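You operate a simulated robot arm through the tools that you are given. There is no shell and no other tool. Be economical: measure what you need, move in short steps, check, and stop when the job is done.

You run a simulated robot arm. Do the job below in one go: nothing can be reset, and whatever is moved stays where it is left.

JOB
Put things in order on the dining table top. At the end: the white small bottle (marked "LOTION") from the dining table top stands where the tea sachet stood; the tea sachet from the dining table top stands where the yoghurt pot stood; the clear glass from the dining table top stands where the white small bottle stood; the yoghurt pot from the dining table top stands on top of the purple book (marked "SOUPS"); whatever was shut is shut again. Leave all else as you found it, and nothing knocked over.
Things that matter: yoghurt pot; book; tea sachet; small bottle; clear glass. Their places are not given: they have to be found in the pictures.

The check looks at the end state, three seconds after you hand in, the way a careful person would. Anything else that was tipped, shoved, dropped, spilled or broken makes it a failure.

ROBOT AND FRAMES
A 7-joint arm with a two-finger parallel gripper, fixed in place. Base frame: the origin is at the foot of the arm, x ahead of it, y to its left, z up; the work surface is at about z = 0. Lengths are in cm, angles in rad, forces in N, time in s.
With the tool pointing down near the work surface it reaches from about 24 to 62 cm from the base axis. Its first joint turns from -1.152 to 1.152 rad. Payload 2.6 kg.
Tool frame: the origin (TCP) lies between the finger pads and is the grasp point; the fingertips stand 3 cm ahead of it; z points along the fingers, y is the line along which they close. Largest opening 9.4 cm; finger width 2.8, thickness 1; the body of the gripper, 5 by 9.6 cm, starts 5.5 cm behind the TCP.
Orientation is that of the tool frame in the base frame, as [roll, pitch, yaw] about the fixed x, y, z axes, in that order (R = Rz(yaw) Ry(pitch) Rx(roll)). With the fingers straight down and closing along the base's y, the tool's x points along the base's -x, its y along +y and its z along -z.

CONTROLS
- The arm moves only by the tool servo_tool. Its argument "plan" is a list of rows, each an object (a shift or turn left out is 0, a gripper value left out holds the last) with "slide": the shift along the tool's x, y, z in cm, a list of three; "dr": the turn, a rotation vector about the tool's x, y, z in rad, a list of three; "hand": the gripper command, from -1 (shut) to 1 (fully open), values between in proportion. In form: [{"slide": [tx, ty, tz], "dr": [wx, wy, wz], "hand": hand}, ...]. A call has 1 to 20 rows; each row shifts and turns the commanded pose from where the row before left it, along the tool's axes as they then stand. Each row takes 0.2 s and may step no farther than 5 cm and 0.15 rad from the row before; otherwise, or with a gripper value out of range, the whole call is refused. Where a pose cannot be reached the arm comes as near as it can. A force on the tool above 40 N (or 10 N above the force at the start of the call, whichever is more), or a blocked arm, ends the call early, and 0.2 s more pass. Each finger travels about 7.2 cm/s and halts on what it meets, pressing with about 22 N; the grip force reading is that of the motor and also rises with nothing between the fingers. The clock runs only during rows and for 0.2 s after the last one: add rows that do not move to give the fingers time. It gives the time, the measured TCP pose, the force on the tool (base axes), the opening and the grip force at its end, in the units of the frame above (readings bear some noise).
- Cameras (640 x 400 px; columns grow to the right, rows downward): "scene" is fixed at [1.89, 42.61, 55.58]; the picture's right is [-0.89, -0.45, 0.00], its down [-0.30, 0.58, -0.76] and it looks along [0.34, -0.68, -0.65] (base axes); focal length 276 px, centre (320, 200). "wrist" rides on the gripper at [7.6, 1.4, -10.2] in the tool frame; the picture's right is [-0.18, 0.98, 0.00], its down [-0.75, -0.14, -0.64] and it looks along [-0.63, -0.12, 0.77] (tool axes); focal length 243 px, centre (320, 200).
- camera(camera): a new picture of that camera. It takes no simulated time.
- measure_at(camera, pixels): for up to 12 pixels [column, row] of the newest picture of that camera ("zoom" is the newest enlarged one), the place [x, y, z] in the base frame of the surface seen there, good to about 0.2 cm. It takes no simulated time.
- zoom(camera, box): a new picture of the part [left, top, right, bottom] of that camera's present view, enlarged. It takes no simulated time.
- job_done(): hands the job in; it is judged then, once.

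Keep the steps short. Do not move on a guess: measure, check each grasp and each placing, and mend mistakes. In all there are 80 turns and 38 pictures (those below and enlarged ones count). Leave the gripper open and the arm clear of the work at the hand-in unless told otherwise, and finish with a single line.

The tools are called after "Request:" by a JSON object that holds its "op" and its "data". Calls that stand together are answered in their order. servo_tool: Moves the arm, as the interface text tells. Its arguments: {"type":"object","properties":{"plan":{"type":"array","items":{"type":"object","properties":{"slide":{"type":"array","items":{"type":"number"}},"dr":{"type":"array","items":{"type":"number"}},"hand":{"type":"number"}}}}},"required":["plan"]} The other tools are called the same way: camera (camera) takes a picture; measure_at (camera, pixels) gives the place of the surface under pixels of a picture; zoom (camera, box) takes an enlarged picture of a part of a camera's view; job_done () hands the job in.

At the start:

```text
clock: 0.0
tcp_pos: [36.03, -3.4, 27.53]
ee_rot: [-3.141, 0.0, 3.141]
force: [-0.2, 0.8, -0.5]
finger_gap: 9.4
gripper_force: 0.1
```

scene: 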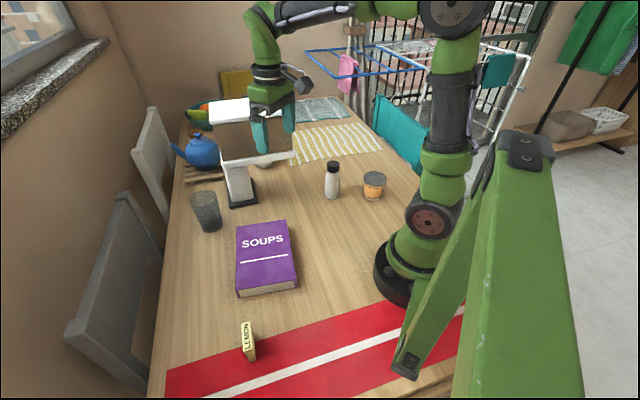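
wrist: 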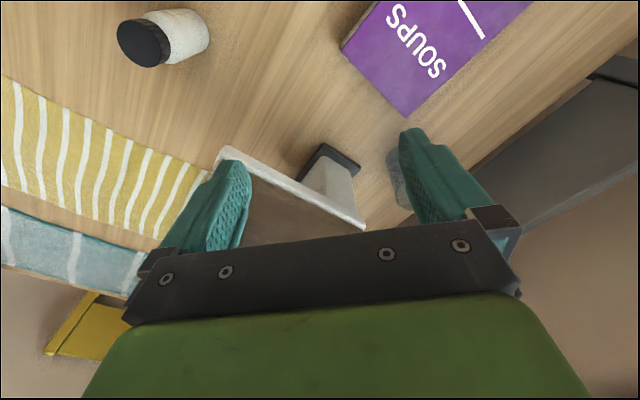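

I see the glass near (206,210), the book (265,257), the tea sachet (248,340), the bottle (332,180) and the pot (374,185). There is also some stand near (240,170). I'll zoom in to see the details first.

Request:
{"op": "zoom", "data": {"camera": "scene", "box": [160, 80, 400, 230]}}

Request:
{"op": "zoom", "data": {"camera": "scene", "box": [160, 210, 400, 360]}}

Request:
{"op": "measure_at", "data": {"camera": "scene", "pixels": [[206, 196], [209, 230], [332, 164], [332, 198], [374, 178], [373, 198], [247, 326], [253, 357], [238, 225], [285, 221], [298, 280], [237, 290]]}}

```text
2.67 times, centred on (280, 155) of scene
```

zoom: 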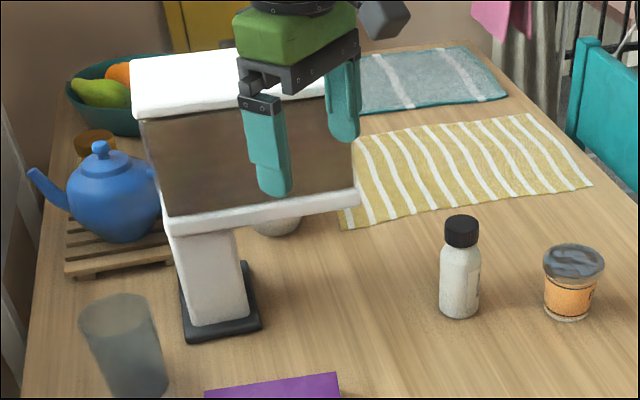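

```text
2.67 times, centred on (280, 285) of scene
```

zoom: 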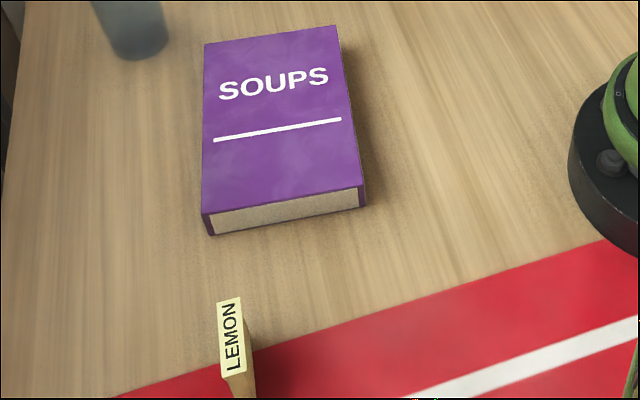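

```text
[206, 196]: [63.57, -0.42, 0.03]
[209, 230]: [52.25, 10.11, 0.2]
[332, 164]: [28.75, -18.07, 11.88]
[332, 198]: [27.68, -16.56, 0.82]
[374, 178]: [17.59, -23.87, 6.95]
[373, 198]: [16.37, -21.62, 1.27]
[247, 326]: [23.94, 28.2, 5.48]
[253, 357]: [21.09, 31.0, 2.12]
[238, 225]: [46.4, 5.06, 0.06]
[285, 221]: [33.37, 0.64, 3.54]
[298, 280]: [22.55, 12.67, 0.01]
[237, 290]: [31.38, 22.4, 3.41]
```

Now I'll measure the edges more finely, including the raised stand and the rims.

Request:
{"op": "measure_at", "data": {"camera": "scene", "pixels": [[326, 180], [332, 180], [338, 180], [365, 183], [374, 183], [383, 183], [374, 174], [243, 335], [248, 335], [252, 335], [245, 323], [250, 322]]}}

Request:
{"op": "measure_at", "data": {"camera": "scene", "pixels": [[211, 105], [222, 162], [296, 154], [250, 100], [230, 206], [257, 202], [240, 185], [206, 215], [201, 224], [216, 223], [237, 229], [294, 276]]}}

Request:
{"op": "zoom", "data": {"camera": "scene", "box": [220, 300, 300, 370]}}

Request:
{"op": "zoom", "data": {"camera": "scene", "box": [176, 170, 256, 240]}}

```text
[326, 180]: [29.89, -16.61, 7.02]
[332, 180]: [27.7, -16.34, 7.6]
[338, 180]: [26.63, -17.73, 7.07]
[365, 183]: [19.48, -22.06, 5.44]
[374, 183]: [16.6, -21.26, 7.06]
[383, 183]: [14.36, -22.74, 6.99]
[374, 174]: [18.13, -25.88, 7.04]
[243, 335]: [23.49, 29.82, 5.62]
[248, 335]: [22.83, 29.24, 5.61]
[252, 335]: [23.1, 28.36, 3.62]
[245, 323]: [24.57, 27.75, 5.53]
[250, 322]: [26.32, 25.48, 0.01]
```

```text
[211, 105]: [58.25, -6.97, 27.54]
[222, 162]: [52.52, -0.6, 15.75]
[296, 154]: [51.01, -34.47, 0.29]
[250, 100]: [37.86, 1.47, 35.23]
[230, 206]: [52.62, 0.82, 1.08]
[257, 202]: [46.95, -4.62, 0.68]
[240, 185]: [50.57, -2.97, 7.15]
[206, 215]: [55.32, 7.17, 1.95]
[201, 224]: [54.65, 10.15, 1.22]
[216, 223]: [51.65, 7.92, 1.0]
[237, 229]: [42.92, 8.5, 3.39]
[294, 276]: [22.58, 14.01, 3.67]
```

```text
5.71 times, centred on (260, 335) of scene
```

zoom: 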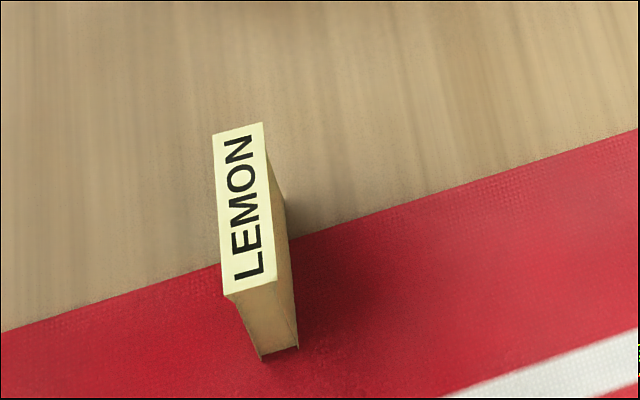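

```text
5.71 times, centred on (216, 205) of scene
```

zoom: 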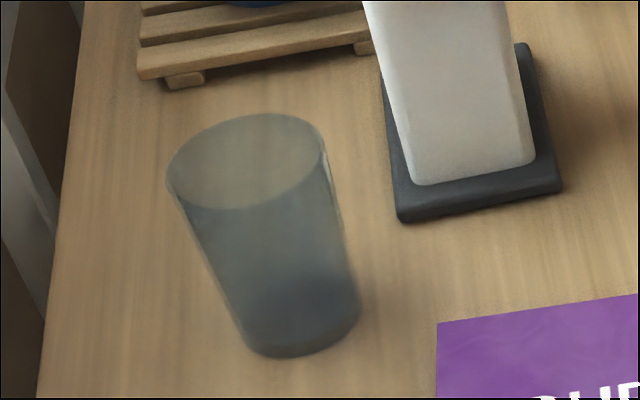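

Object positions so far: pot about (17.4,-23.9) and 7 high, bottle about (27.7,-17.8), glass about (52,8.7), book centre about (32.6,11.4) with its top at z 3.6. Before moving, I'll check where the raised screen sits in the wrist view.

Request:
{"op": "measure_at", "data": {"camera": "wrist", "pixels": [[225, 152], [295, 188], [360, 225], [290, 215], [400, 185], [165, 35], [140, 42], [205, 35]]}}

Request:
{"op": "measure_at", "data": {"camera": "scene", "pixels": [[230, 110], [225, 140], [240, 155], [270, 160], [294, 158], [264, 166], [212, 100]]}}

```text
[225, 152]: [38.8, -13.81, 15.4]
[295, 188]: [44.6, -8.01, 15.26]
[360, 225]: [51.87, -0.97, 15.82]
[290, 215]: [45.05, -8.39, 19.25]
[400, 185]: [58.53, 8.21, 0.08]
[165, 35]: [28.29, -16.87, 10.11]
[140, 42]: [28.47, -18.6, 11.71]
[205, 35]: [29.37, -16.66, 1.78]
```

```text
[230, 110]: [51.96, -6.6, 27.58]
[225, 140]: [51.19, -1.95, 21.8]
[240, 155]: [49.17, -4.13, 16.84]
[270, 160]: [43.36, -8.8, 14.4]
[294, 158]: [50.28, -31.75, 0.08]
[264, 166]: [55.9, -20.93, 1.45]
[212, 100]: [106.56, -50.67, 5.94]
```

The screen runs from (38.8,-13.8) to (52,-1) at z 15–28, so I'll back away from it. I'll move toward the pot at height, turn to face along the arm, and look.

Request:
{"op": "servo_tool", "data": {"plan": [{"slide": [2.67, -1, 0.2], "hand": 1}, {"slide": [2.67, -2, 0.2]}, {"slide": [2.67, -2.5, 0.4]}, {"slide": [2.67, -3, 0.4]}, {"slide": [2.67, -3, 0.4]}, {"slide": [2.67, -3, 0.4]}, {"slide": [0, -2.1, 0.5]}, {"dr": [0, 0, 0.15]}, {"dr": [0, 0, 0.15]}, {"dr": [0, 0, 0.15]}, {"dr": [0, 0, 0.15]}, {"dr": [0, 0, 0.15]}, {"dr": [0, 0, 0.15]}, {}]}}

Request:
{"op": "camera", "data": {"camera": "wrist"}}

Request:
{"op": "zoom", "data": {"camera": "scene", "box": [300, 130, 420, 205]}}

```text
clock: 3.0
tcp_pos: [19.82, -20.08, 25.03]
ee_rot: [3.141, 0.0, 2.239]
force: [1.0, -0.4, 0.0]
finger_gap: 9.39
gripper_force: 0.0
```

```text
31 pictures are left
```

wrist: 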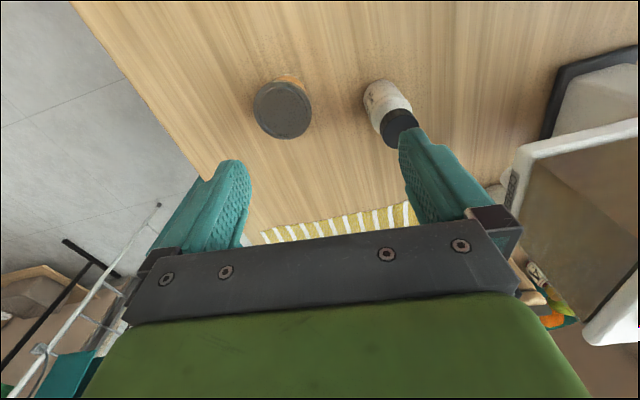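

```text
5.33 times, centred on (360, 168) of scene
```

zoom: 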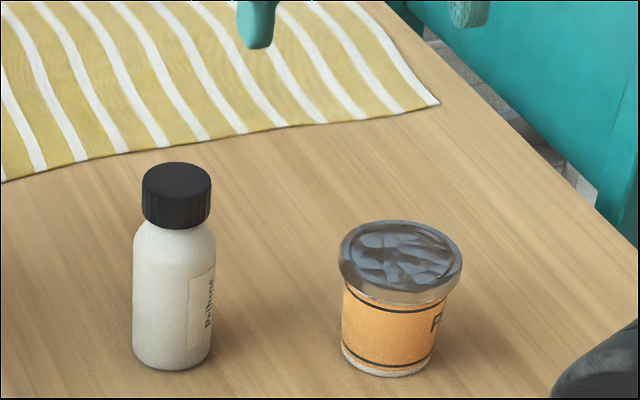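

The lid is at (282,110) and the bottle cap at (400,127). I'll measure the rims here and zoom on the bottle's label.

Request:
{"op": "measure_at", "data": {"camera": "wrist", "pixels": [[256, 110], [309, 110], [282, 86], [283, 136], [282, 110], [402, 125], [388, 128], [414, 118], [383, 97], [290, 80]]}}

Request:
{"op": "zoom", "data": {"camera": "scene", "box": [318, 155, 350, 175]}}

```text
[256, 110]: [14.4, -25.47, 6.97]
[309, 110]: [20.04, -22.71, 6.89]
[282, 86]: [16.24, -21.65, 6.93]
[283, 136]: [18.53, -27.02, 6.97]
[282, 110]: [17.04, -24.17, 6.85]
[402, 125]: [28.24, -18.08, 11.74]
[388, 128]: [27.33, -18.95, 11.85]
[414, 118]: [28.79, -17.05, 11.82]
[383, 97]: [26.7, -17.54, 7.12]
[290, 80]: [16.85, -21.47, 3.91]
```

```text
16.00 times, centred on (334, 165) of scene
```

zoom: 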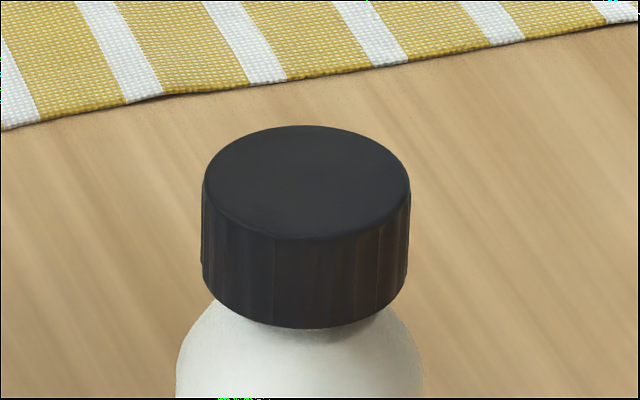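

The rims average to a pot centre of (17.3,-24.2), lid diameter 6.3, and the bottle centre is (28.1,-18.1). I'll centre over the pot and lower to z 5 with open fingers.

Request:
{"op": "servo_tool", "data": {"plan": [{"slide": [-0.8, -2.2, 0], "hand": 1}, {"slide": [-0.87, -2.33, 0]}, {"slide": [0, 0, 4]}, {"slide": [0, 0, 4]}, {"slide": [0, 0, 3]}, {}]}}

Request:
{"op": "camera", "data": {"camera": "wrist"}}

```text
clock: 4.4
tcp_pos: [17.42, -24.28, 13.96]
ee_rot: [3.141, 0.0, 2.242]
force: [0.8, 0.6, 0.3]
finger_gap: 9.41
gripper_force: 0.0
```

```text
28 pictures are left
```

wrist: 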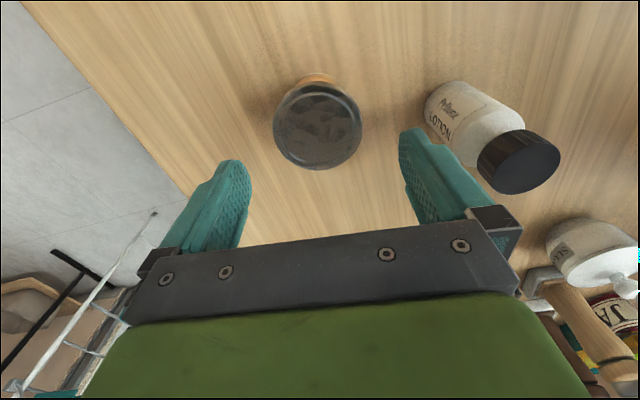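

The label reads LOTION and the alignment is good. I'll lower to z 5 and close.

Request:
{"op": "servo_tool", "data": {"plan": [{"slide": [0, 0, 4]}, {"slide": [0, 0, 3]}, {"slide": [0, 0, 2]}, {}, {"hand": -1}, {}, {}, {}]}}

```text
clock: 6.2
tcp_pos: [17.29, -24.25, 5.04]
ee_rot: [-3.141, 0.0, 2.243]
force: [0.5, 0.4, 0.6]
finger_gap: 6.71
gripper_force: 21.6
```

Gap 6.71 with a firm grip. I'll lift, swing past the base side at height, turn back, and go above the book centre (32.6,11.4).

Request:
{"op": "servo_tool", "data": {"plan": [{"slide": [0, 0, -4], "hand": -1}, {"slide": [0, 0, -5]}, {"slide": [0, 0, -5]}, {"slide": [1.6, 3.22, 0]}, {"slide": [1.6, 3.22, 0]}, {"slide": [1.6, 3.22, 0]}, {"slide": [1.6, 3.22, 0]}, {"slide": [1.6, 3.22, 0]}, {"dr": [0, 0, -0.15]}, {"dr": [0, 0, -0.15]}, {"dr": [0, 0, -0.15]}, {"dr": [0, 0, -0.15]}, {"dr": [0, 0, -0.15]}, {"dr": [0, 0, -0.15]}, {"slide": [-1.27, 3.23, 0]}, {"slide": [-1.27, 3.23, 0]}, {"slide": [-1.27, 3.23, 0]}, {"slide": [-1.27, 3.23, 0]}, {"slide": [-1.27, 3.23, 0]}, {"slide": [-1.27, 3.23, 0]}]}}

Request:
{"op": "camera", "data": {"camera": "scene"}}

```text
clock: 10.4
tcp_pos: [32.67, 11.58, 19.02]
ee_rot: [-3.141, -0.001, -3.141]
force: [0.3, 0.1, -0.5]
finger_gap: 6.72
gripper_force: 22.1
```

```text
27 pictures are left
```

scene: 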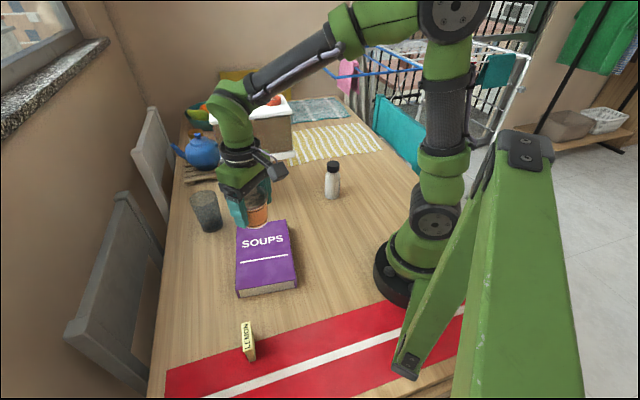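

The pot is held above the book. I'll lower to near contact.

Request:
{"op": "servo_tool", "data": {"plan": [{"slide": [0, 0, 4]}, {"slide": [0, 0, 3]}, {"slide": [0, 0, 2]}, {"slide": [0, 0, 1]}, {}]}}

Request:
{"op": "zoom", "data": {"camera": "scene", "box": [200, 190, 320, 310]}}

```text
clock: 11.6
tcp_pos: [32.78, 11.59, 8.98]
ee_rot: [3.141, 0.001, -3.141]
force: [0.1, -0.2, -1.2]
finger_gap: 6.73
gripper_force: 22.0
```

```text
3.33 times, centred on (260, 250) of scene
```

zoom: 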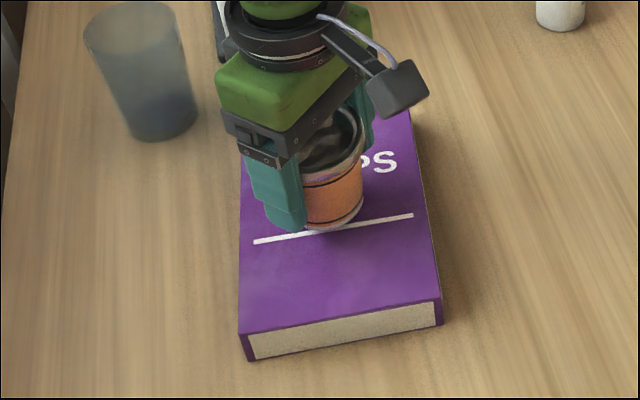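

Nearly down. I'll take small steps until I feel contact.

Request:
{"op": "servo_tool", "data": {"plan": [{"slide": [0, 0, 0.15]}, {"slide": [0, 0, 0.15]}, {"slide": [0, 0, 0.1]}, {}]}}

```text
clock: 12.6
tcp_pos: [32.65, 11.51, 8.51]
ee_rot: [-3.141, -0.001, 3.141]
force: [0.4, -0.5, -1.8]
finger_gap: 6.71
gripper_force: 21.9
```

Request:
{"op": "servo_tool", "data": {"plan": [{"slide": [0, 0, 0.1]}, {"slide": [0, 0, 0.1]}, {}]}}

```text
clock: 13.4
tcp_pos: [32.72, 11.53, 8.31]
ee_rot: [3.141, 0.0, 3.141]
force: [-2.4, -0.2, 5.0]
finger_gap: 6.72
gripper_force: 22.4
```

Contact: the force rose to 5 N. I'll open and lift away.

Request:
{"op": "servo_tool", "data": {"plan": [{"slide": [0, 0, -0.1]}, {"hand": 1}, {}, {}, {"slide": [0, 0, -3]}, {"slide": [0, 0, -4]}, {"slide": [0, 0, -5]}, {}]}}

Request:
{"op": "camera", "data": {"camera": "wrist"}}

Request:
{"op": "zoom", "data": {"camera": "scene", "box": [200, 190, 320, 310]}}

```text
clock: 15.2
tcp_pos: [32.42, 11.54, 20.41]
ee_rot: [-3.141, 0.0, 3.14]
force: [-0.5, -0.2, 0.2]
finger_gap: 9.4
gripper_force: 0.1
```

```text
25 pictures are left
```

wrist: 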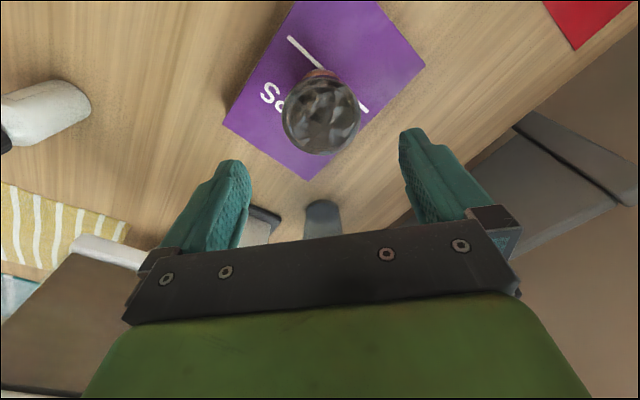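

```text
3.33 times, centred on (260, 250) of scene
```

zoom: 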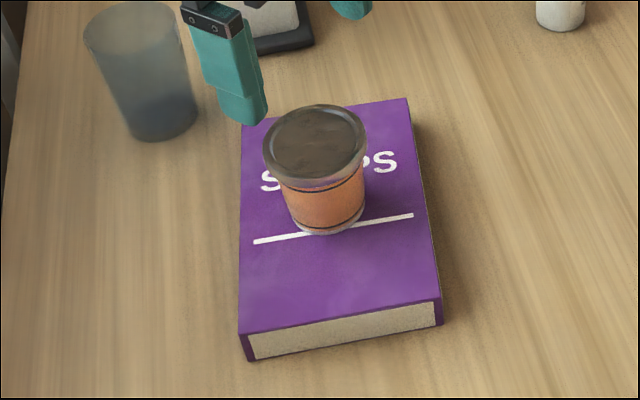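

The pot sits upright on the book. Next is the tea sachet near (23.3,28.8). I'll move to (22,19) at height and turn so the camera looks toward +y.

Request:
{"op": "servo_tool", "data": {"plan": [{"slide": [3.5, 2.5, 0], "hand": 1}, {"slide": [3.5, 2.5, 0]}, {"slide": [3.4, 2.5, 0]}, {"dr": [0, 0, -0.143]}, {"dr": [0, 0, -0.143]}, {"dr": [0, 0, -0.143]}, {"dr": [0, 0, -0.143]}, {"dr": [0, 0, -0.143]}, {"dr": [0, 0, -0.143]}, {"dr": [0, 0, -0.143]}, {"dr": [0, 0, -0.143]}, {"dr": [0, 0, -0.143]}, {"dr": [0, 0, -0.143]}, {"dr": [0, 0, -0.143]}, {}]}}

Request:
{"op": "camera", "data": {"camera": "wrist"}}

```text
clock: 18.4
tcp_pos: [22.32, 19.09, 20.47]
ee_rot: [-3.141, 0.001, -1.568]
force: [0.0, 0.1, -0.5]
finger_gap: 9.38
gripper_force: 0.1
```

```text
23 pictures are left
```

wrist: 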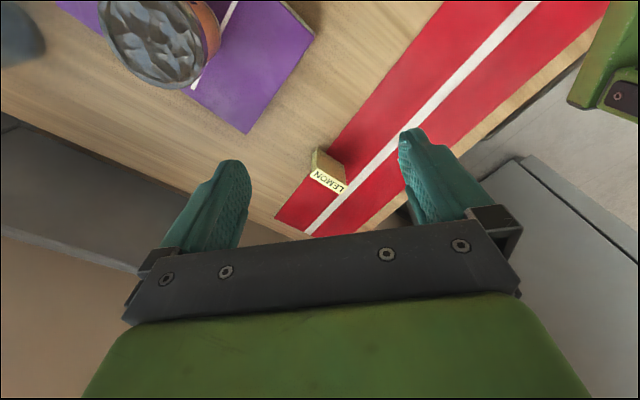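

I see the LEMON box at (327,180). I'll zoom for its corners.

Request:
{"op": "zoom", "data": {"camera": "wrist", "box": [296, 140, 360, 204]}}

```text
6.25 times, centred on (328, 172) of wrist
```

zoom: 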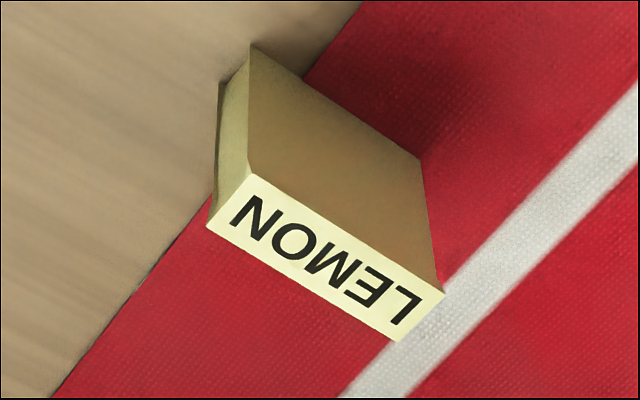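

Request:
{"op": "measure_at", "data": {"camera": "zoom", "pixels": [[252, 180], [212, 223], [440, 293], [398, 336], [325, 256], [250, 50], [420, 160], [330, 170]]}}

```text
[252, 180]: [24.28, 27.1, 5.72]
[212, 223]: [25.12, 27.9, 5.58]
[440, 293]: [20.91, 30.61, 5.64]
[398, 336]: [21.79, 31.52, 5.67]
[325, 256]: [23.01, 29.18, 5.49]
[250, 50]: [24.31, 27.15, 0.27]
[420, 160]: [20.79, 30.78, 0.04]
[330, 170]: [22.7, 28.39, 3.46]
```

The box centre is (23.0,29.3), top at 5.65, and it is 4.9 x 1.2 with its thin axis along (0.72,0.69). I'll move over it, turn by 0.76, and lower partway to check.

Request:
{"op": "servo_tool", "data": {"plan": [{"slide": [-3.4, -0.3, 0]}, {"slide": [-3.4, -0.2, 0]}, {"slide": [-3.39, -0.2, 0]}, {"dr": [0, 0, -0.127]}, {"dr": [0, 0, -0.127]}, {"dr": [0, 0, -0.127]}, {"dr": [0, 0, -0.127]}, {"dr": [0, 0, -0.127]}, {"dr": [0, 0, -0.127]}, {"slide": [0, 0, 4]}, {"slide": [0, 0, 4]}, {}]}}

Request:
{"op": "camera", "data": {"camera": "wrist"}}

```text
clock: 21.0
tcp_pos: [23.04, 29.24, 12.36]
ee_rot: [-3.141, 0.0, -0.807]
force: [0.6, -0.6, 0.2]
finger_gap: 9.39
gripper_force: 0.0
```

```text
21 pictures are left
```

wrist: 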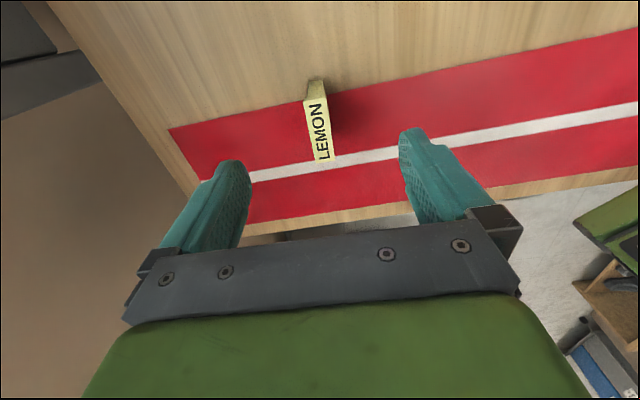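

The box is centred and square between the fingers. I'll lower to z 3.5 and close.

Request:
{"op": "servo_tool", "data": {"plan": [{"slide": [0, 0, 4]}, {"slide": [0, 0, 3]}, {"slide": [0, 0, 1.85]}, {}, {"hand": -1}, {}, {}, {}, {}]}}

```text
clock: 23.0
tcp_pos: [22.99, 29.22, 3.48]
ee_rot: [-3.141, -0.001, -0.805]
force: [0.0, 0.4, -0.1]
finger_gap: 1.92
gripper_force: 21.8
```

Closed at 1.92. I'll lift a little and check the hold.

Request:
{"op": "servo_tool", "data": {"plan": [{"slide": [0, 0, -4]}, {"slide": [0, 0, -5]}, {"slide": [0, 0, -5]}, {}]}}

Request:
{"op": "camera", "data": {"camera": "wrist"}}

Request:
{"op": "camera", "data": {"camera": "scene"}}

```text
clock: 24.0
tcp_pos: [23.01, 29.3, 17.54]
ee_rot: [-3.14, 0.002, -0.807]
force: [0.4, -0.2, -0.4]
finger_gap: 1.9
gripper_force: 22.3
```

```text
20 pictures are left
```

wrist: 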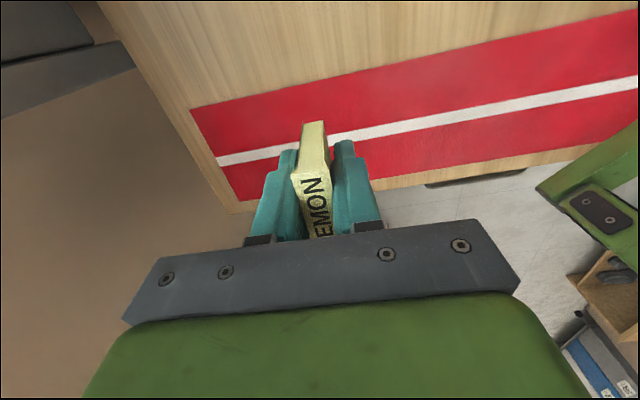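

```text
19 pictures are left
```

scene: 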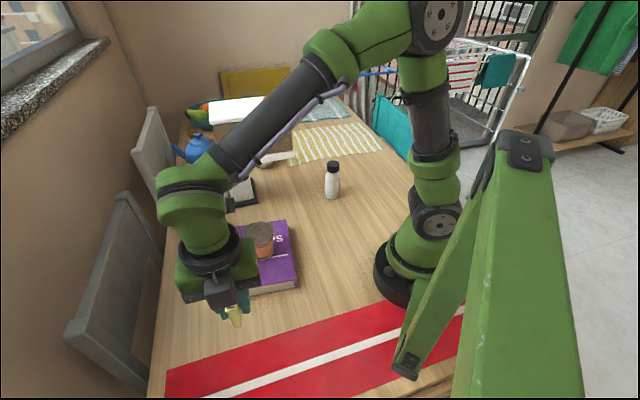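

The sachet is held upright. I'll carry it past the base side to (26,8) and turn by -2.1.

Request:
{"op": "servo_tool", "data": {"plan": [{"slide": [3.49, 2.51, -0.3], "hand": -1}, {"slide": [3.49, 2.51, -0.3]}, {"slide": [3.49, 2.51, -0.3]}, {"slide": [3.49, 2.51, -0.3]}, {"slide": [3.49, 2.51, -0.3]}, {"dr": [0, 0, 0.15]}, {"dr": [0, 0, 0.15]}, {"dr": [0, 0, 0.15]}, {"dr": [0, 0, 0.15]}, {"dr": [0, 0, 0.15]}, {"dr": [0, 0, 0.15]}, {"dr": [0, 0, 0.15]}, {"dr": [0, 0, 0.15]}, {"dr": [0, 0, 0.15]}, {"dr": [0, 0, 0.15]}, {"dr": [0, 0, 0.15]}, {"dr": [0, 0, 0.15]}, {"dr": [0, 0, 0.15]}, {"dr": [0, 0, 0.15]}, {}]}}

```text
clock: 28.2
tcp_pos: [25.98, 7.9, 19.22]
ee_rot: [-3.142, -0.002, -2.909]
force: [0.4, 0.3, -0.6]
finger_gap: 1.91
gripper_force: 22.3
```

Next I'll go on via (25,-8) to (17.3,-24.2) and descend partway.

Request:
{"op": "servo_tool", "data": {"plan": [{"slide": [1.16, -3.81, 0]}, {"slide": [1.16, -3.81, 0]}, {"slide": [1.16, -3.81, 0]}, {"slide": [1.16, -3.81, 0]}, {"slide": [2.81, -3.5, 0]}, {"slide": [2.81, -3.5, 0]}, {"slide": [2.81, -3.5, 0]}, {"slide": [2.81, -3.5, 0]}, {}, {"slide": [0, 0, 4]}, {"slide": [0, 0, 4]}, {"slide": [0, 0, 4]}, {}]}}

Request:
{"op": "zoom", "data": {"camera": "scene", "box": [300, 120, 420, 220]}}

```text
clock: 31.0
tcp_pos: [17.3, -24.42, 7.15]
ee_rot: [3.141, 0.0, -2.907]
force: [-0.5, 0.1, 1.0]
finger_gap: 1.9
gripper_force: 22.5
```

```text
4.00 times, centred on (360, 170) of scene
```

zoom: 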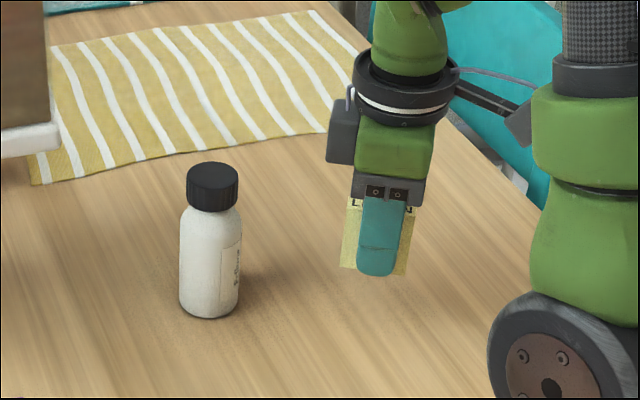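

It hangs upright. I'll lower to near 3.7, then take small steps to contact.

Request:
{"op": "servo_tool", "data": {"plan": [{"slide": [0, 0.2, 2]}, {"slide": [0, 0, 1.3]}, {"slide": [0, 0, 0.2]}, {"slide": [0, 0, 0.1]}, {"slide": [0, 0, 0.1]}, {}]}}

```text
clock: 32.4
tcp_pos: [17.28, -24.04, 3.46]
ee_rot: [-3.14, 0.002, -2.906]
force: [-0.2, -0.9, 17.6]
finger_gap: 1.89
gripper_force: 22.3
```

Contact is firm at 17.6 N. I'll back off 0.1, open slowly, and lift.

Request:
{"op": "servo_tool", "data": {"plan": [{"slide": [0, 0, -0.1]}, {"hand": -0.4}, {"hand": 0.2}, {"hand": 0.6}, {}, {}, {"slide": [0, 0, -3]}, {"slide": [0, 0, -4]}, {"slide": [0, 0, -5]}, {"slide": [0, 0, -4], "hand": 1}, {}]}}

Request:
{"op": "camera", "data": {"camera": "wrist"}}

Request:
{"op": "zoom", "data": {"camera": "scene", "box": [300, 120, 420, 220]}}

```text
clock: 34.8
tcp_pos: [17.36, -24.1, 19.5]
ee_rot: [3.141, 0.001, -2.905]
force: [0.0, 0.2, 0.1]
finger_gap: 9.39
gripper_force: 0.1
```

```text
17 pictures are left
```

wrist: 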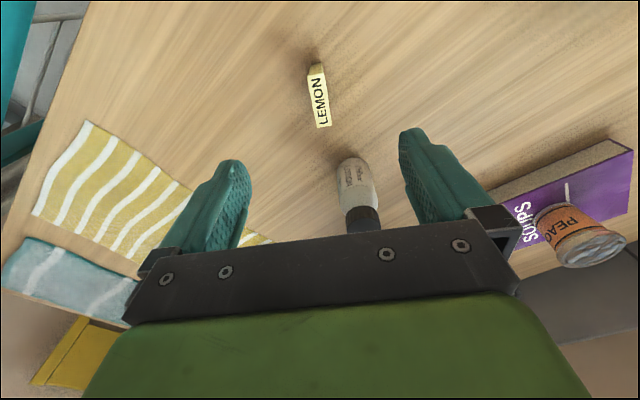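

```text
4.00 times, centred on (360, 170) of scene
```

zoom: 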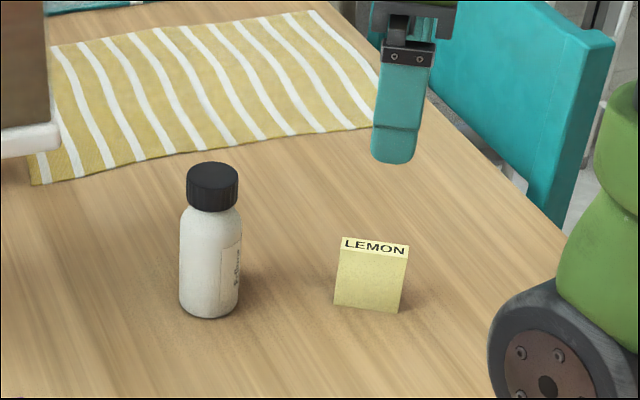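

The sachet stands at the pot's old place. Next is the bottle at (28.1,-18.1): I'll move over it, lower to z 6.9, and close.

Request:
{"op": "servo_tool", "data": {"plan": [{"slide": [-3.94, 1.12, 0], "hand": 1}, {"slide": [-3.94, 1.12, 0]}, {"slide": [-3.94, 1.12, 0]}, {}, {"slide": [0, 0, 4]}, {"slide": [0, 0, 4]}, {"slide": [0, 0, 3]}, {"slide": [0, 0, 1.6]}, {}]}}

Request:
{"op": "zoom", "data": {"camera": "scene", "box": [280, 110, 400, 210]}}

```text
clock: 36.8
tcp_pos: [28.02, -17.98, 6.89]
ee_rot: [-3.14, 0.0, -2.907]
force: [0.0, -0.9, -0.3]
finger_gap: 9.4
gripper_force: 0.1
```

```text
4.00 times, centred on (340, 160) of scene
```

zoom: 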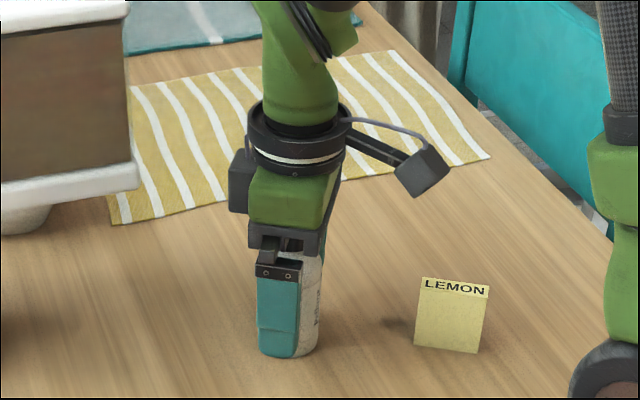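

The bottle is between the fingers. I'll close, then lift straight up.

Request:
{"op": "servo_tool", "data": {"plan": [{"hand": -1}, {}, {}, {}, {}, {"slide": [0, 0, -3]}, {"slide": [0, 0, -4]}, {"slide": [0, 0, -4]}, {"slide": [0, 0, -3]}, {}]}}

```text
clock: 39.0
tcp_pos: [28.1, -17.82, 20.97]
ee_rot: [-3.14, 0.0, -2.905]
force: [0.0, 0.6, -1.4]
finger_gap: 4.56
gripper_force: 22.5
```

Gap 4.56, held. I'll carry it at z 21 to the tea's old place (23.0,29.3) and descend partway.

Request:
{"op": "servo_tool", "data": {"plan": [{"slide": [-0.65, 4.28, 0], "hand": -1}, {"slide": [-0.65, 4.28, 0]}, {"slide": [-0.65, 4.28, 0]}, {"slide": [-0.65, 4.28, 0]}, {"slide": [-0.65, 4.28, 0]}, {"slide": [-0.65, 4.28, 0]}, {"slide": [-0.4, 4.28, 0]}, {"slide": [-0.4, 4.28, 0]}, {"slide": [-0.4, 4.28, 0]}, {"slide": [-0.4, 4.28, 0]}, {"slide": [-0.4, 4.28, 0]}, {}, {"slide": [0, 0, 4]}, {"slide": [0, 0, 4]}, {"slide": [0, 0, 3]}, {}]}}

Request:
{"op": "camera", "data": {"camera": "scene"}}

```text
clock: 42.4
tcp_pos: [22.79, 29.16, 9.79]
ee_rot: [3.141, -0.001, -2.908]
force: [0.8, -0.3, -1.4]
finger_gap: 4.57
gripper_force: 22.0
```

```text
14 pictures are left
```

scene: 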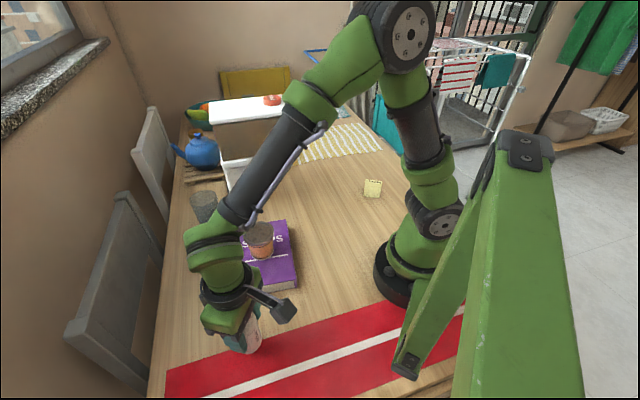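

Next I'll correct 0.2 cm in x and lower to contact in small steps.

Request:
{"op": "servo_tool", "data": {"plan": [{"slide": [-0.22, 0.05, 1.5]}, {"slide": [0, 0, 1]}, {"slide": [0, 0, 0.2]}, {"slide": [0, 0, 0.1]}, {"slide": [0, 0, 0.1]}, {}]}}

```text
clock: 43.8
tcp_pos: [22.95, 29.1, 6.86]
ee_rot: [-3.141, 0.0, -2.906]
force: [-0.3, 0.7, -1.1]
finger_gap: 4.6
gripper_force: 21.9
```

Request:
{"op": "servo_tool", "data": {"plan": [{"slide": [0, 0, 0.1]}, {"slide": [0, 0, 0.08]}, {}]}}

```text
clock: 44.6
tcp_pos: [22.94, 29.37, 6.86]
ee_rot: [3.141, 0.0, -2.904]
force: [-1.4, -4.5, 9.2]
finger_gap: 4.56
gripper_force: 21.7
```

Contact at 9 N. I'll back off slightly, open gently, and lift clear.

Request:
{"op": "servo_tool", "data": {"plan": [{"slide": [0, 0, -0.08]}, {"hand": 0.2}, {"hand": 0.6}, {"hand": 1}, {}, {}, {"slide": [0, 0, -3]}, {"slide": [0, 0, -4]}, {"slide": [0, 0, -5]}, {"slide": [0, 0, -3]}, {}]}}

Request:
{"op": "zoom", "data": {"camera": "scene", "box": [180, 200, 340, 400]}}

```text
clock: 47.0
tcp_pos: [22.85, 29.3, 21.95]
ee_rot: [3.142, -0.001, -2.904]
force: [-0.4, -0.1, -0.1]
finger_gap: 9.39
gripper_force: 0.0
```

```text
2.00 times, centred on (260, 300) of scene
```

zoom: 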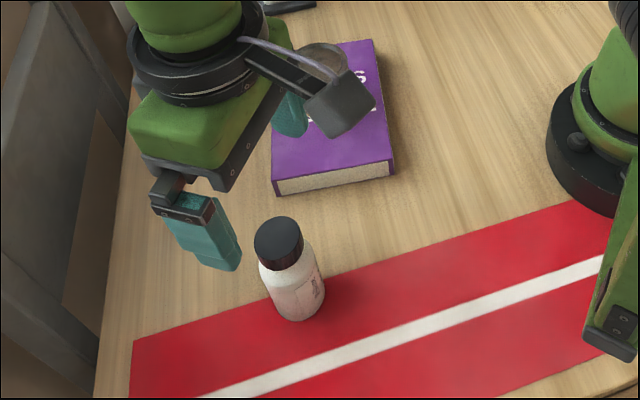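

The bottle stands at the tea's old spot. I'll move to view the glass from (40,8.7) at height, squaring the yaw.

Request:
{"op": "servo_tool", "data": {"plan": [{"slide": [-1.97, -4.01, 0], "hand": 1}, {"slide": [-1.97, -4.01, 0]}, {"slide": [-1.97, -4.01, 0]}, {"slide": [-1.97, -4.01, 0]}, {"slide": [-1.97, -4.01, 0]}, {"slide": [-1.97, -4.01, 0]}, {"dr": [0, 0, 0.12]}, {"dr": [0, 0, 0.12]}, {}]}}

Request:
{"op": "camera", "data": {"camera": "wrist"}}

```text
clock: 49.0
tcp_pos: [40.09, 8.61, 21.79]
ee_rot: [3.141, 0.001, 3.136]
force: [0.0, 0.8, 0.2]
finger_gap: 9.41
gripper_force: 0.1
```

```text
12 pictures are left
```

wrist: 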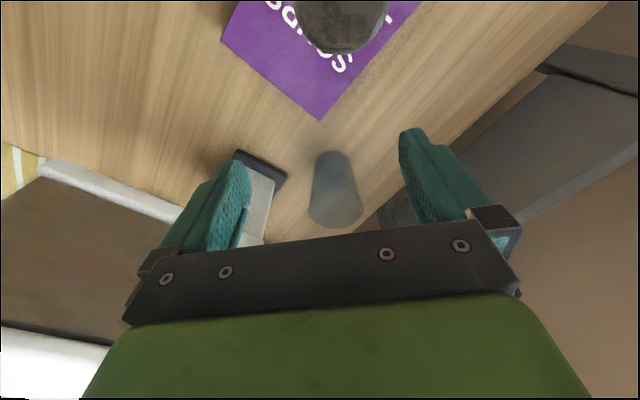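

The glass shows at about (334,190). I'll zoom to pin its rim and base.

Request:
{"op": "zoom", "data": {"camera": "wrist", "box": [272, 140, 400, 240]}}

Request:
{"op": "measure_at", "data": {"camera": "wrist", "pixels": [[333, 150], [333, 155], [316, 165], [350, 165], [238, 152], [286, 178], [325, 119], [335, 215]]}}

```text
4.00 times, centred on (336, 190) of wrist
```

zoom: 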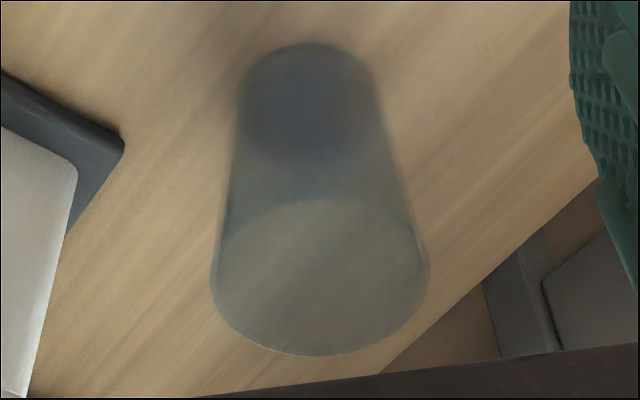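

```text
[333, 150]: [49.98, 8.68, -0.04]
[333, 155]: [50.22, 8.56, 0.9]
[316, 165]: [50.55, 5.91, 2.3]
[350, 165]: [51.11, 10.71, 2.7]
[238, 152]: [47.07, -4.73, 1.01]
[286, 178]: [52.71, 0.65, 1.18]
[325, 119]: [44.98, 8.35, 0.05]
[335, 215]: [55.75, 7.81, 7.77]
```

Rim and base rays agree on a glass centre of about (52.2,8.45), rim diameter about 6.5, height about 10.5. The stand's foot ends at y 0.65, which leaves clear room. I'll move over the glass and lower to just above the rim.

Request:
{"op": "servo_tool", "data": {"plan": [{"slide": [-4, -0.05, 0]}, {"slide": [-4, -0.05, 0]}, {"slide": [-4.1, -0.05, 0]}, {}, {"slide": [0, 0, 4]}, {"slide": [0, 0, 2.5]}, {}]}}

Request:
{"op": "camera", "data": {"camera": "wrist"}}

Request:
{"op": "zoom", "data": {"camera": "scene", "box": [150, 120, 310, 240]}}

```text
clock: 50.6
tcp_pos: [52.17, 8.5, 15.3]
ee_rot: [3.14, 0.0, 3.137]
force: [-0.1, -0.7, 0.2]
finger_gap: 9.39
gripper_force: 0.0
```

```text
10 pictures are left
```

wrist: 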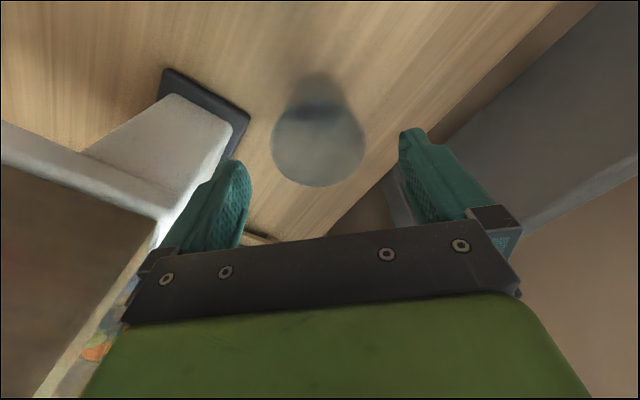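

```text
3.33 times, centred on (230, 180) of scene
```

zoom: 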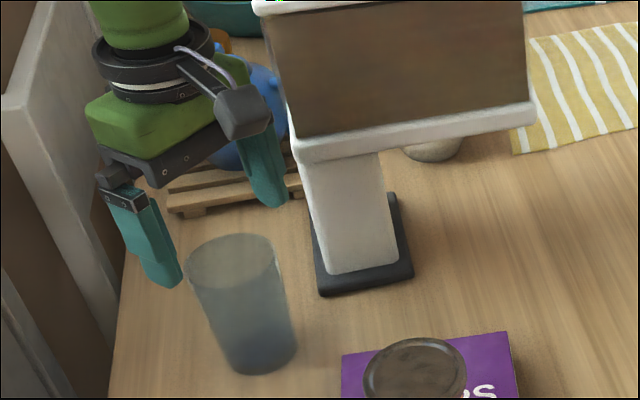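

The rim is centred at (319,140), just as the pot was. I'll lower to z 6.5 and close.

Request:
{"op": "servo_tool", "data": {"plan": [{"slide": [0, 0, 2]}, {"slide": [0, 0, 2]}, {"slide": [0, 0, 2]}, {"slide": [0, 0, 2]}, {"slide": [0, 0, 0.8]}, {}, {"hand": -1}, {}, {}, {}, {}]}}

```text
clock: 53.0
tcp_pos: [52.04, 8.36, 6.61]
ee_rot: [-3.141, -0.001, 3.138]
force: [0.2, -0.6, 0.3]
finger_gap: 7.01
gripper_force: 22.1
```

Gap 7.0, held. I'll lift and retreat over the book toward x 28 at z 21.5.

Request:
{"op": "servo_tool", "data": {"plan": [{"slide": [0, 0, -2], "hand": -1}, {"slide": [0, 0, -3]}, {"slide": [0, 0, -3.5]}, {"slide": [0, 0, -3.5]}, {"slide": [0, 0, -3]}, {"slide": [3, 0, 0]}, {"slide": [3.5, 0, 0]}, {"slide": [3.5, 0, 0]}, {"slide": [3.5, 0, 0]}, {"slide": [3.5, 0, 0]}, {"slide": [3.5, 0, 0]}, {"slide": [3.5, 0, 0]}, {}]}}

Request:
{"op": "camera", "data": {"camera": "scene"}}

```text
clock: 55.8
tcp_pos: [28.16, 8.55, 21.56]
ee_rot: [-3.141, 0.001, 3.138]
force: [-0.2, -0.4, -0.8]
finger_gap: 7.03
gripper_force: 21.7
```

```text
8 pictures are left
```

scene: 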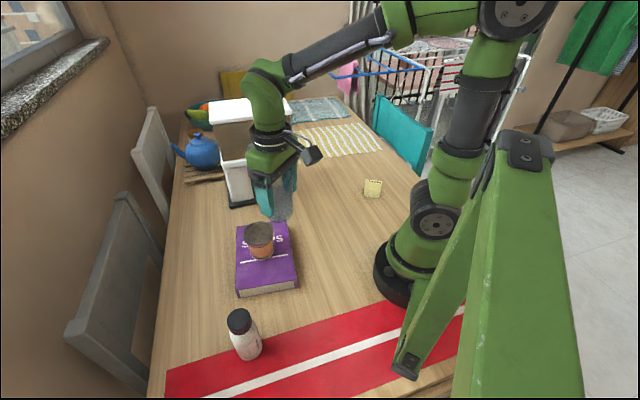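

All is well. I'll move along -y to (28.1,-18.1), then lower partway.

Request:
{"op": "servo_tool", "data": {"plan": [{"slide": [0, -3.8, 0]}, {"slide": [0, -3.8, 0]}, {"slide": [0, -3.8, 0]}, {"slide": [0, -3.8, 0]}, {"slide": [0, -3.8, 0]}, {"slide": [0, -3.8, 0]}, {"slide": [0, -3.8, 0]}, {}, {"slide": [0, 0, 4]}, {"slide": [0, 0, 4]}, {"slide": [0, 0, 3]}, {"slide": [0, 0, 2]}, {}]}}

Request:
{"op": "zoom", "data": {"camera": "scene", "box": [280, 110, 400, 210]}}

```text
clock: 58.6
tcp_pos: [28.1, -18.08, 8.68]
ee_rot: [3.14, 0.0, 3.136]
force: [0.1, 0.0, -1.9]
finger_gap: 7.05
gripper_force: 21.6
```

```text
4.00 times, centred on (340, 160) of scene
```

zoom: 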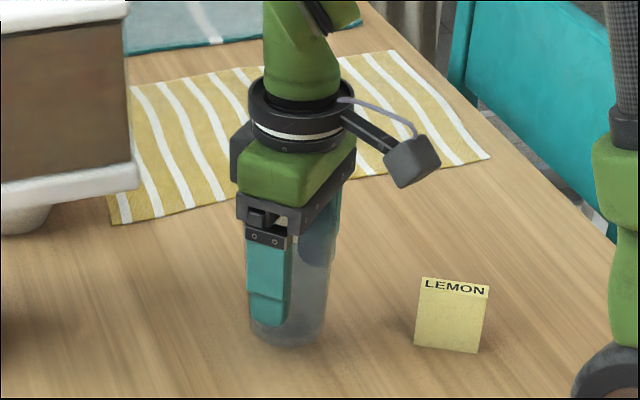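

The glass is upright over the bottle's old place. I'll lower to contact with small steps at the end.

Request:
{"op": "servo_tool", "data": {"plan": [{"slide": [0, 0, 1]}, {"slide": [0, 0, 0.7]}, {"slide": [0, 0, 0.2]}, {"slide": [0, 0, 0.1]}, {"slide": [0, 0, 0.1]}, {}]}}

```text
clock: 60.0
tcp_pos: [28.16, -18.08, 6.64]
ee_rot: [3.141, 0.0, 3.136]
force: [-0.4, -0.1, 4.6]
finger_gap: 7.04
gripper_force: 22.0
```

Contact at 4.6 N. I'll open gently and lift straight up.

Request:
{"op": "servo_tool", "data": {"plan": [{"hand": 0.6}, {"hand": 1}, {}, {}, {}, {"slide": [0, 0, -2]}, {"slide": [0, 0, -3]}, {"slide": [0, 0, -4]}, {"slide": [0, 0, -5]}, {"slide": [2, 3.5, -2]}, {"slide": [0, 4, 0]}, {"slide": [0, 4, 0]}, {}]}}

Request:
{"op": "camera", "data": {"camera": "scene"}}

Request:
{"op": "zoom", "data": {"camera": "scene", "box": [280, 110, 400, 210]}}

```text
clock: 62.8
tcp_pos: [26.09, -6.44, 22.58]
ee_rot: [-3.14, 0.0, 3.136]
force: [-0.8, 0.3, 0.6]
finger_gap: 9.39
gripper_force: 0.0
```

```text
6 pictures are left
```

scene: 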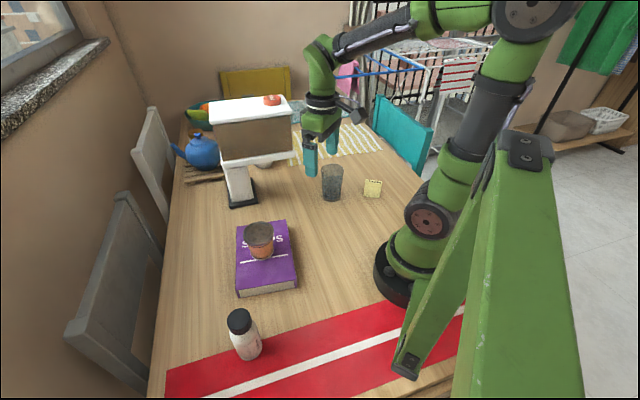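

```text
4.00 times, centred on (340, 160) of scene
```

zoom: 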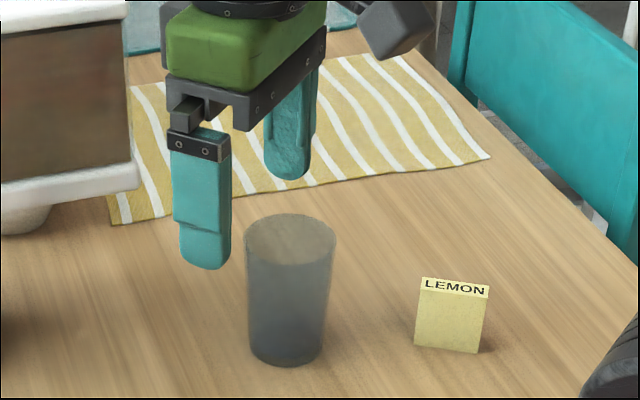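

All four things stand upright in their new places, nothing else has moved, and nothing was opened. The gripper is open and clear, so I'm handing in.

Request:
{"op": "job_done", "data": {}}

```text
The job is handed in.
```

The job is done and handed in: the bottle stands where the tea sachet was, the sachet where the yoghurt pot was, the glass where the bottle was, and the pot on the purple SOUPS book.
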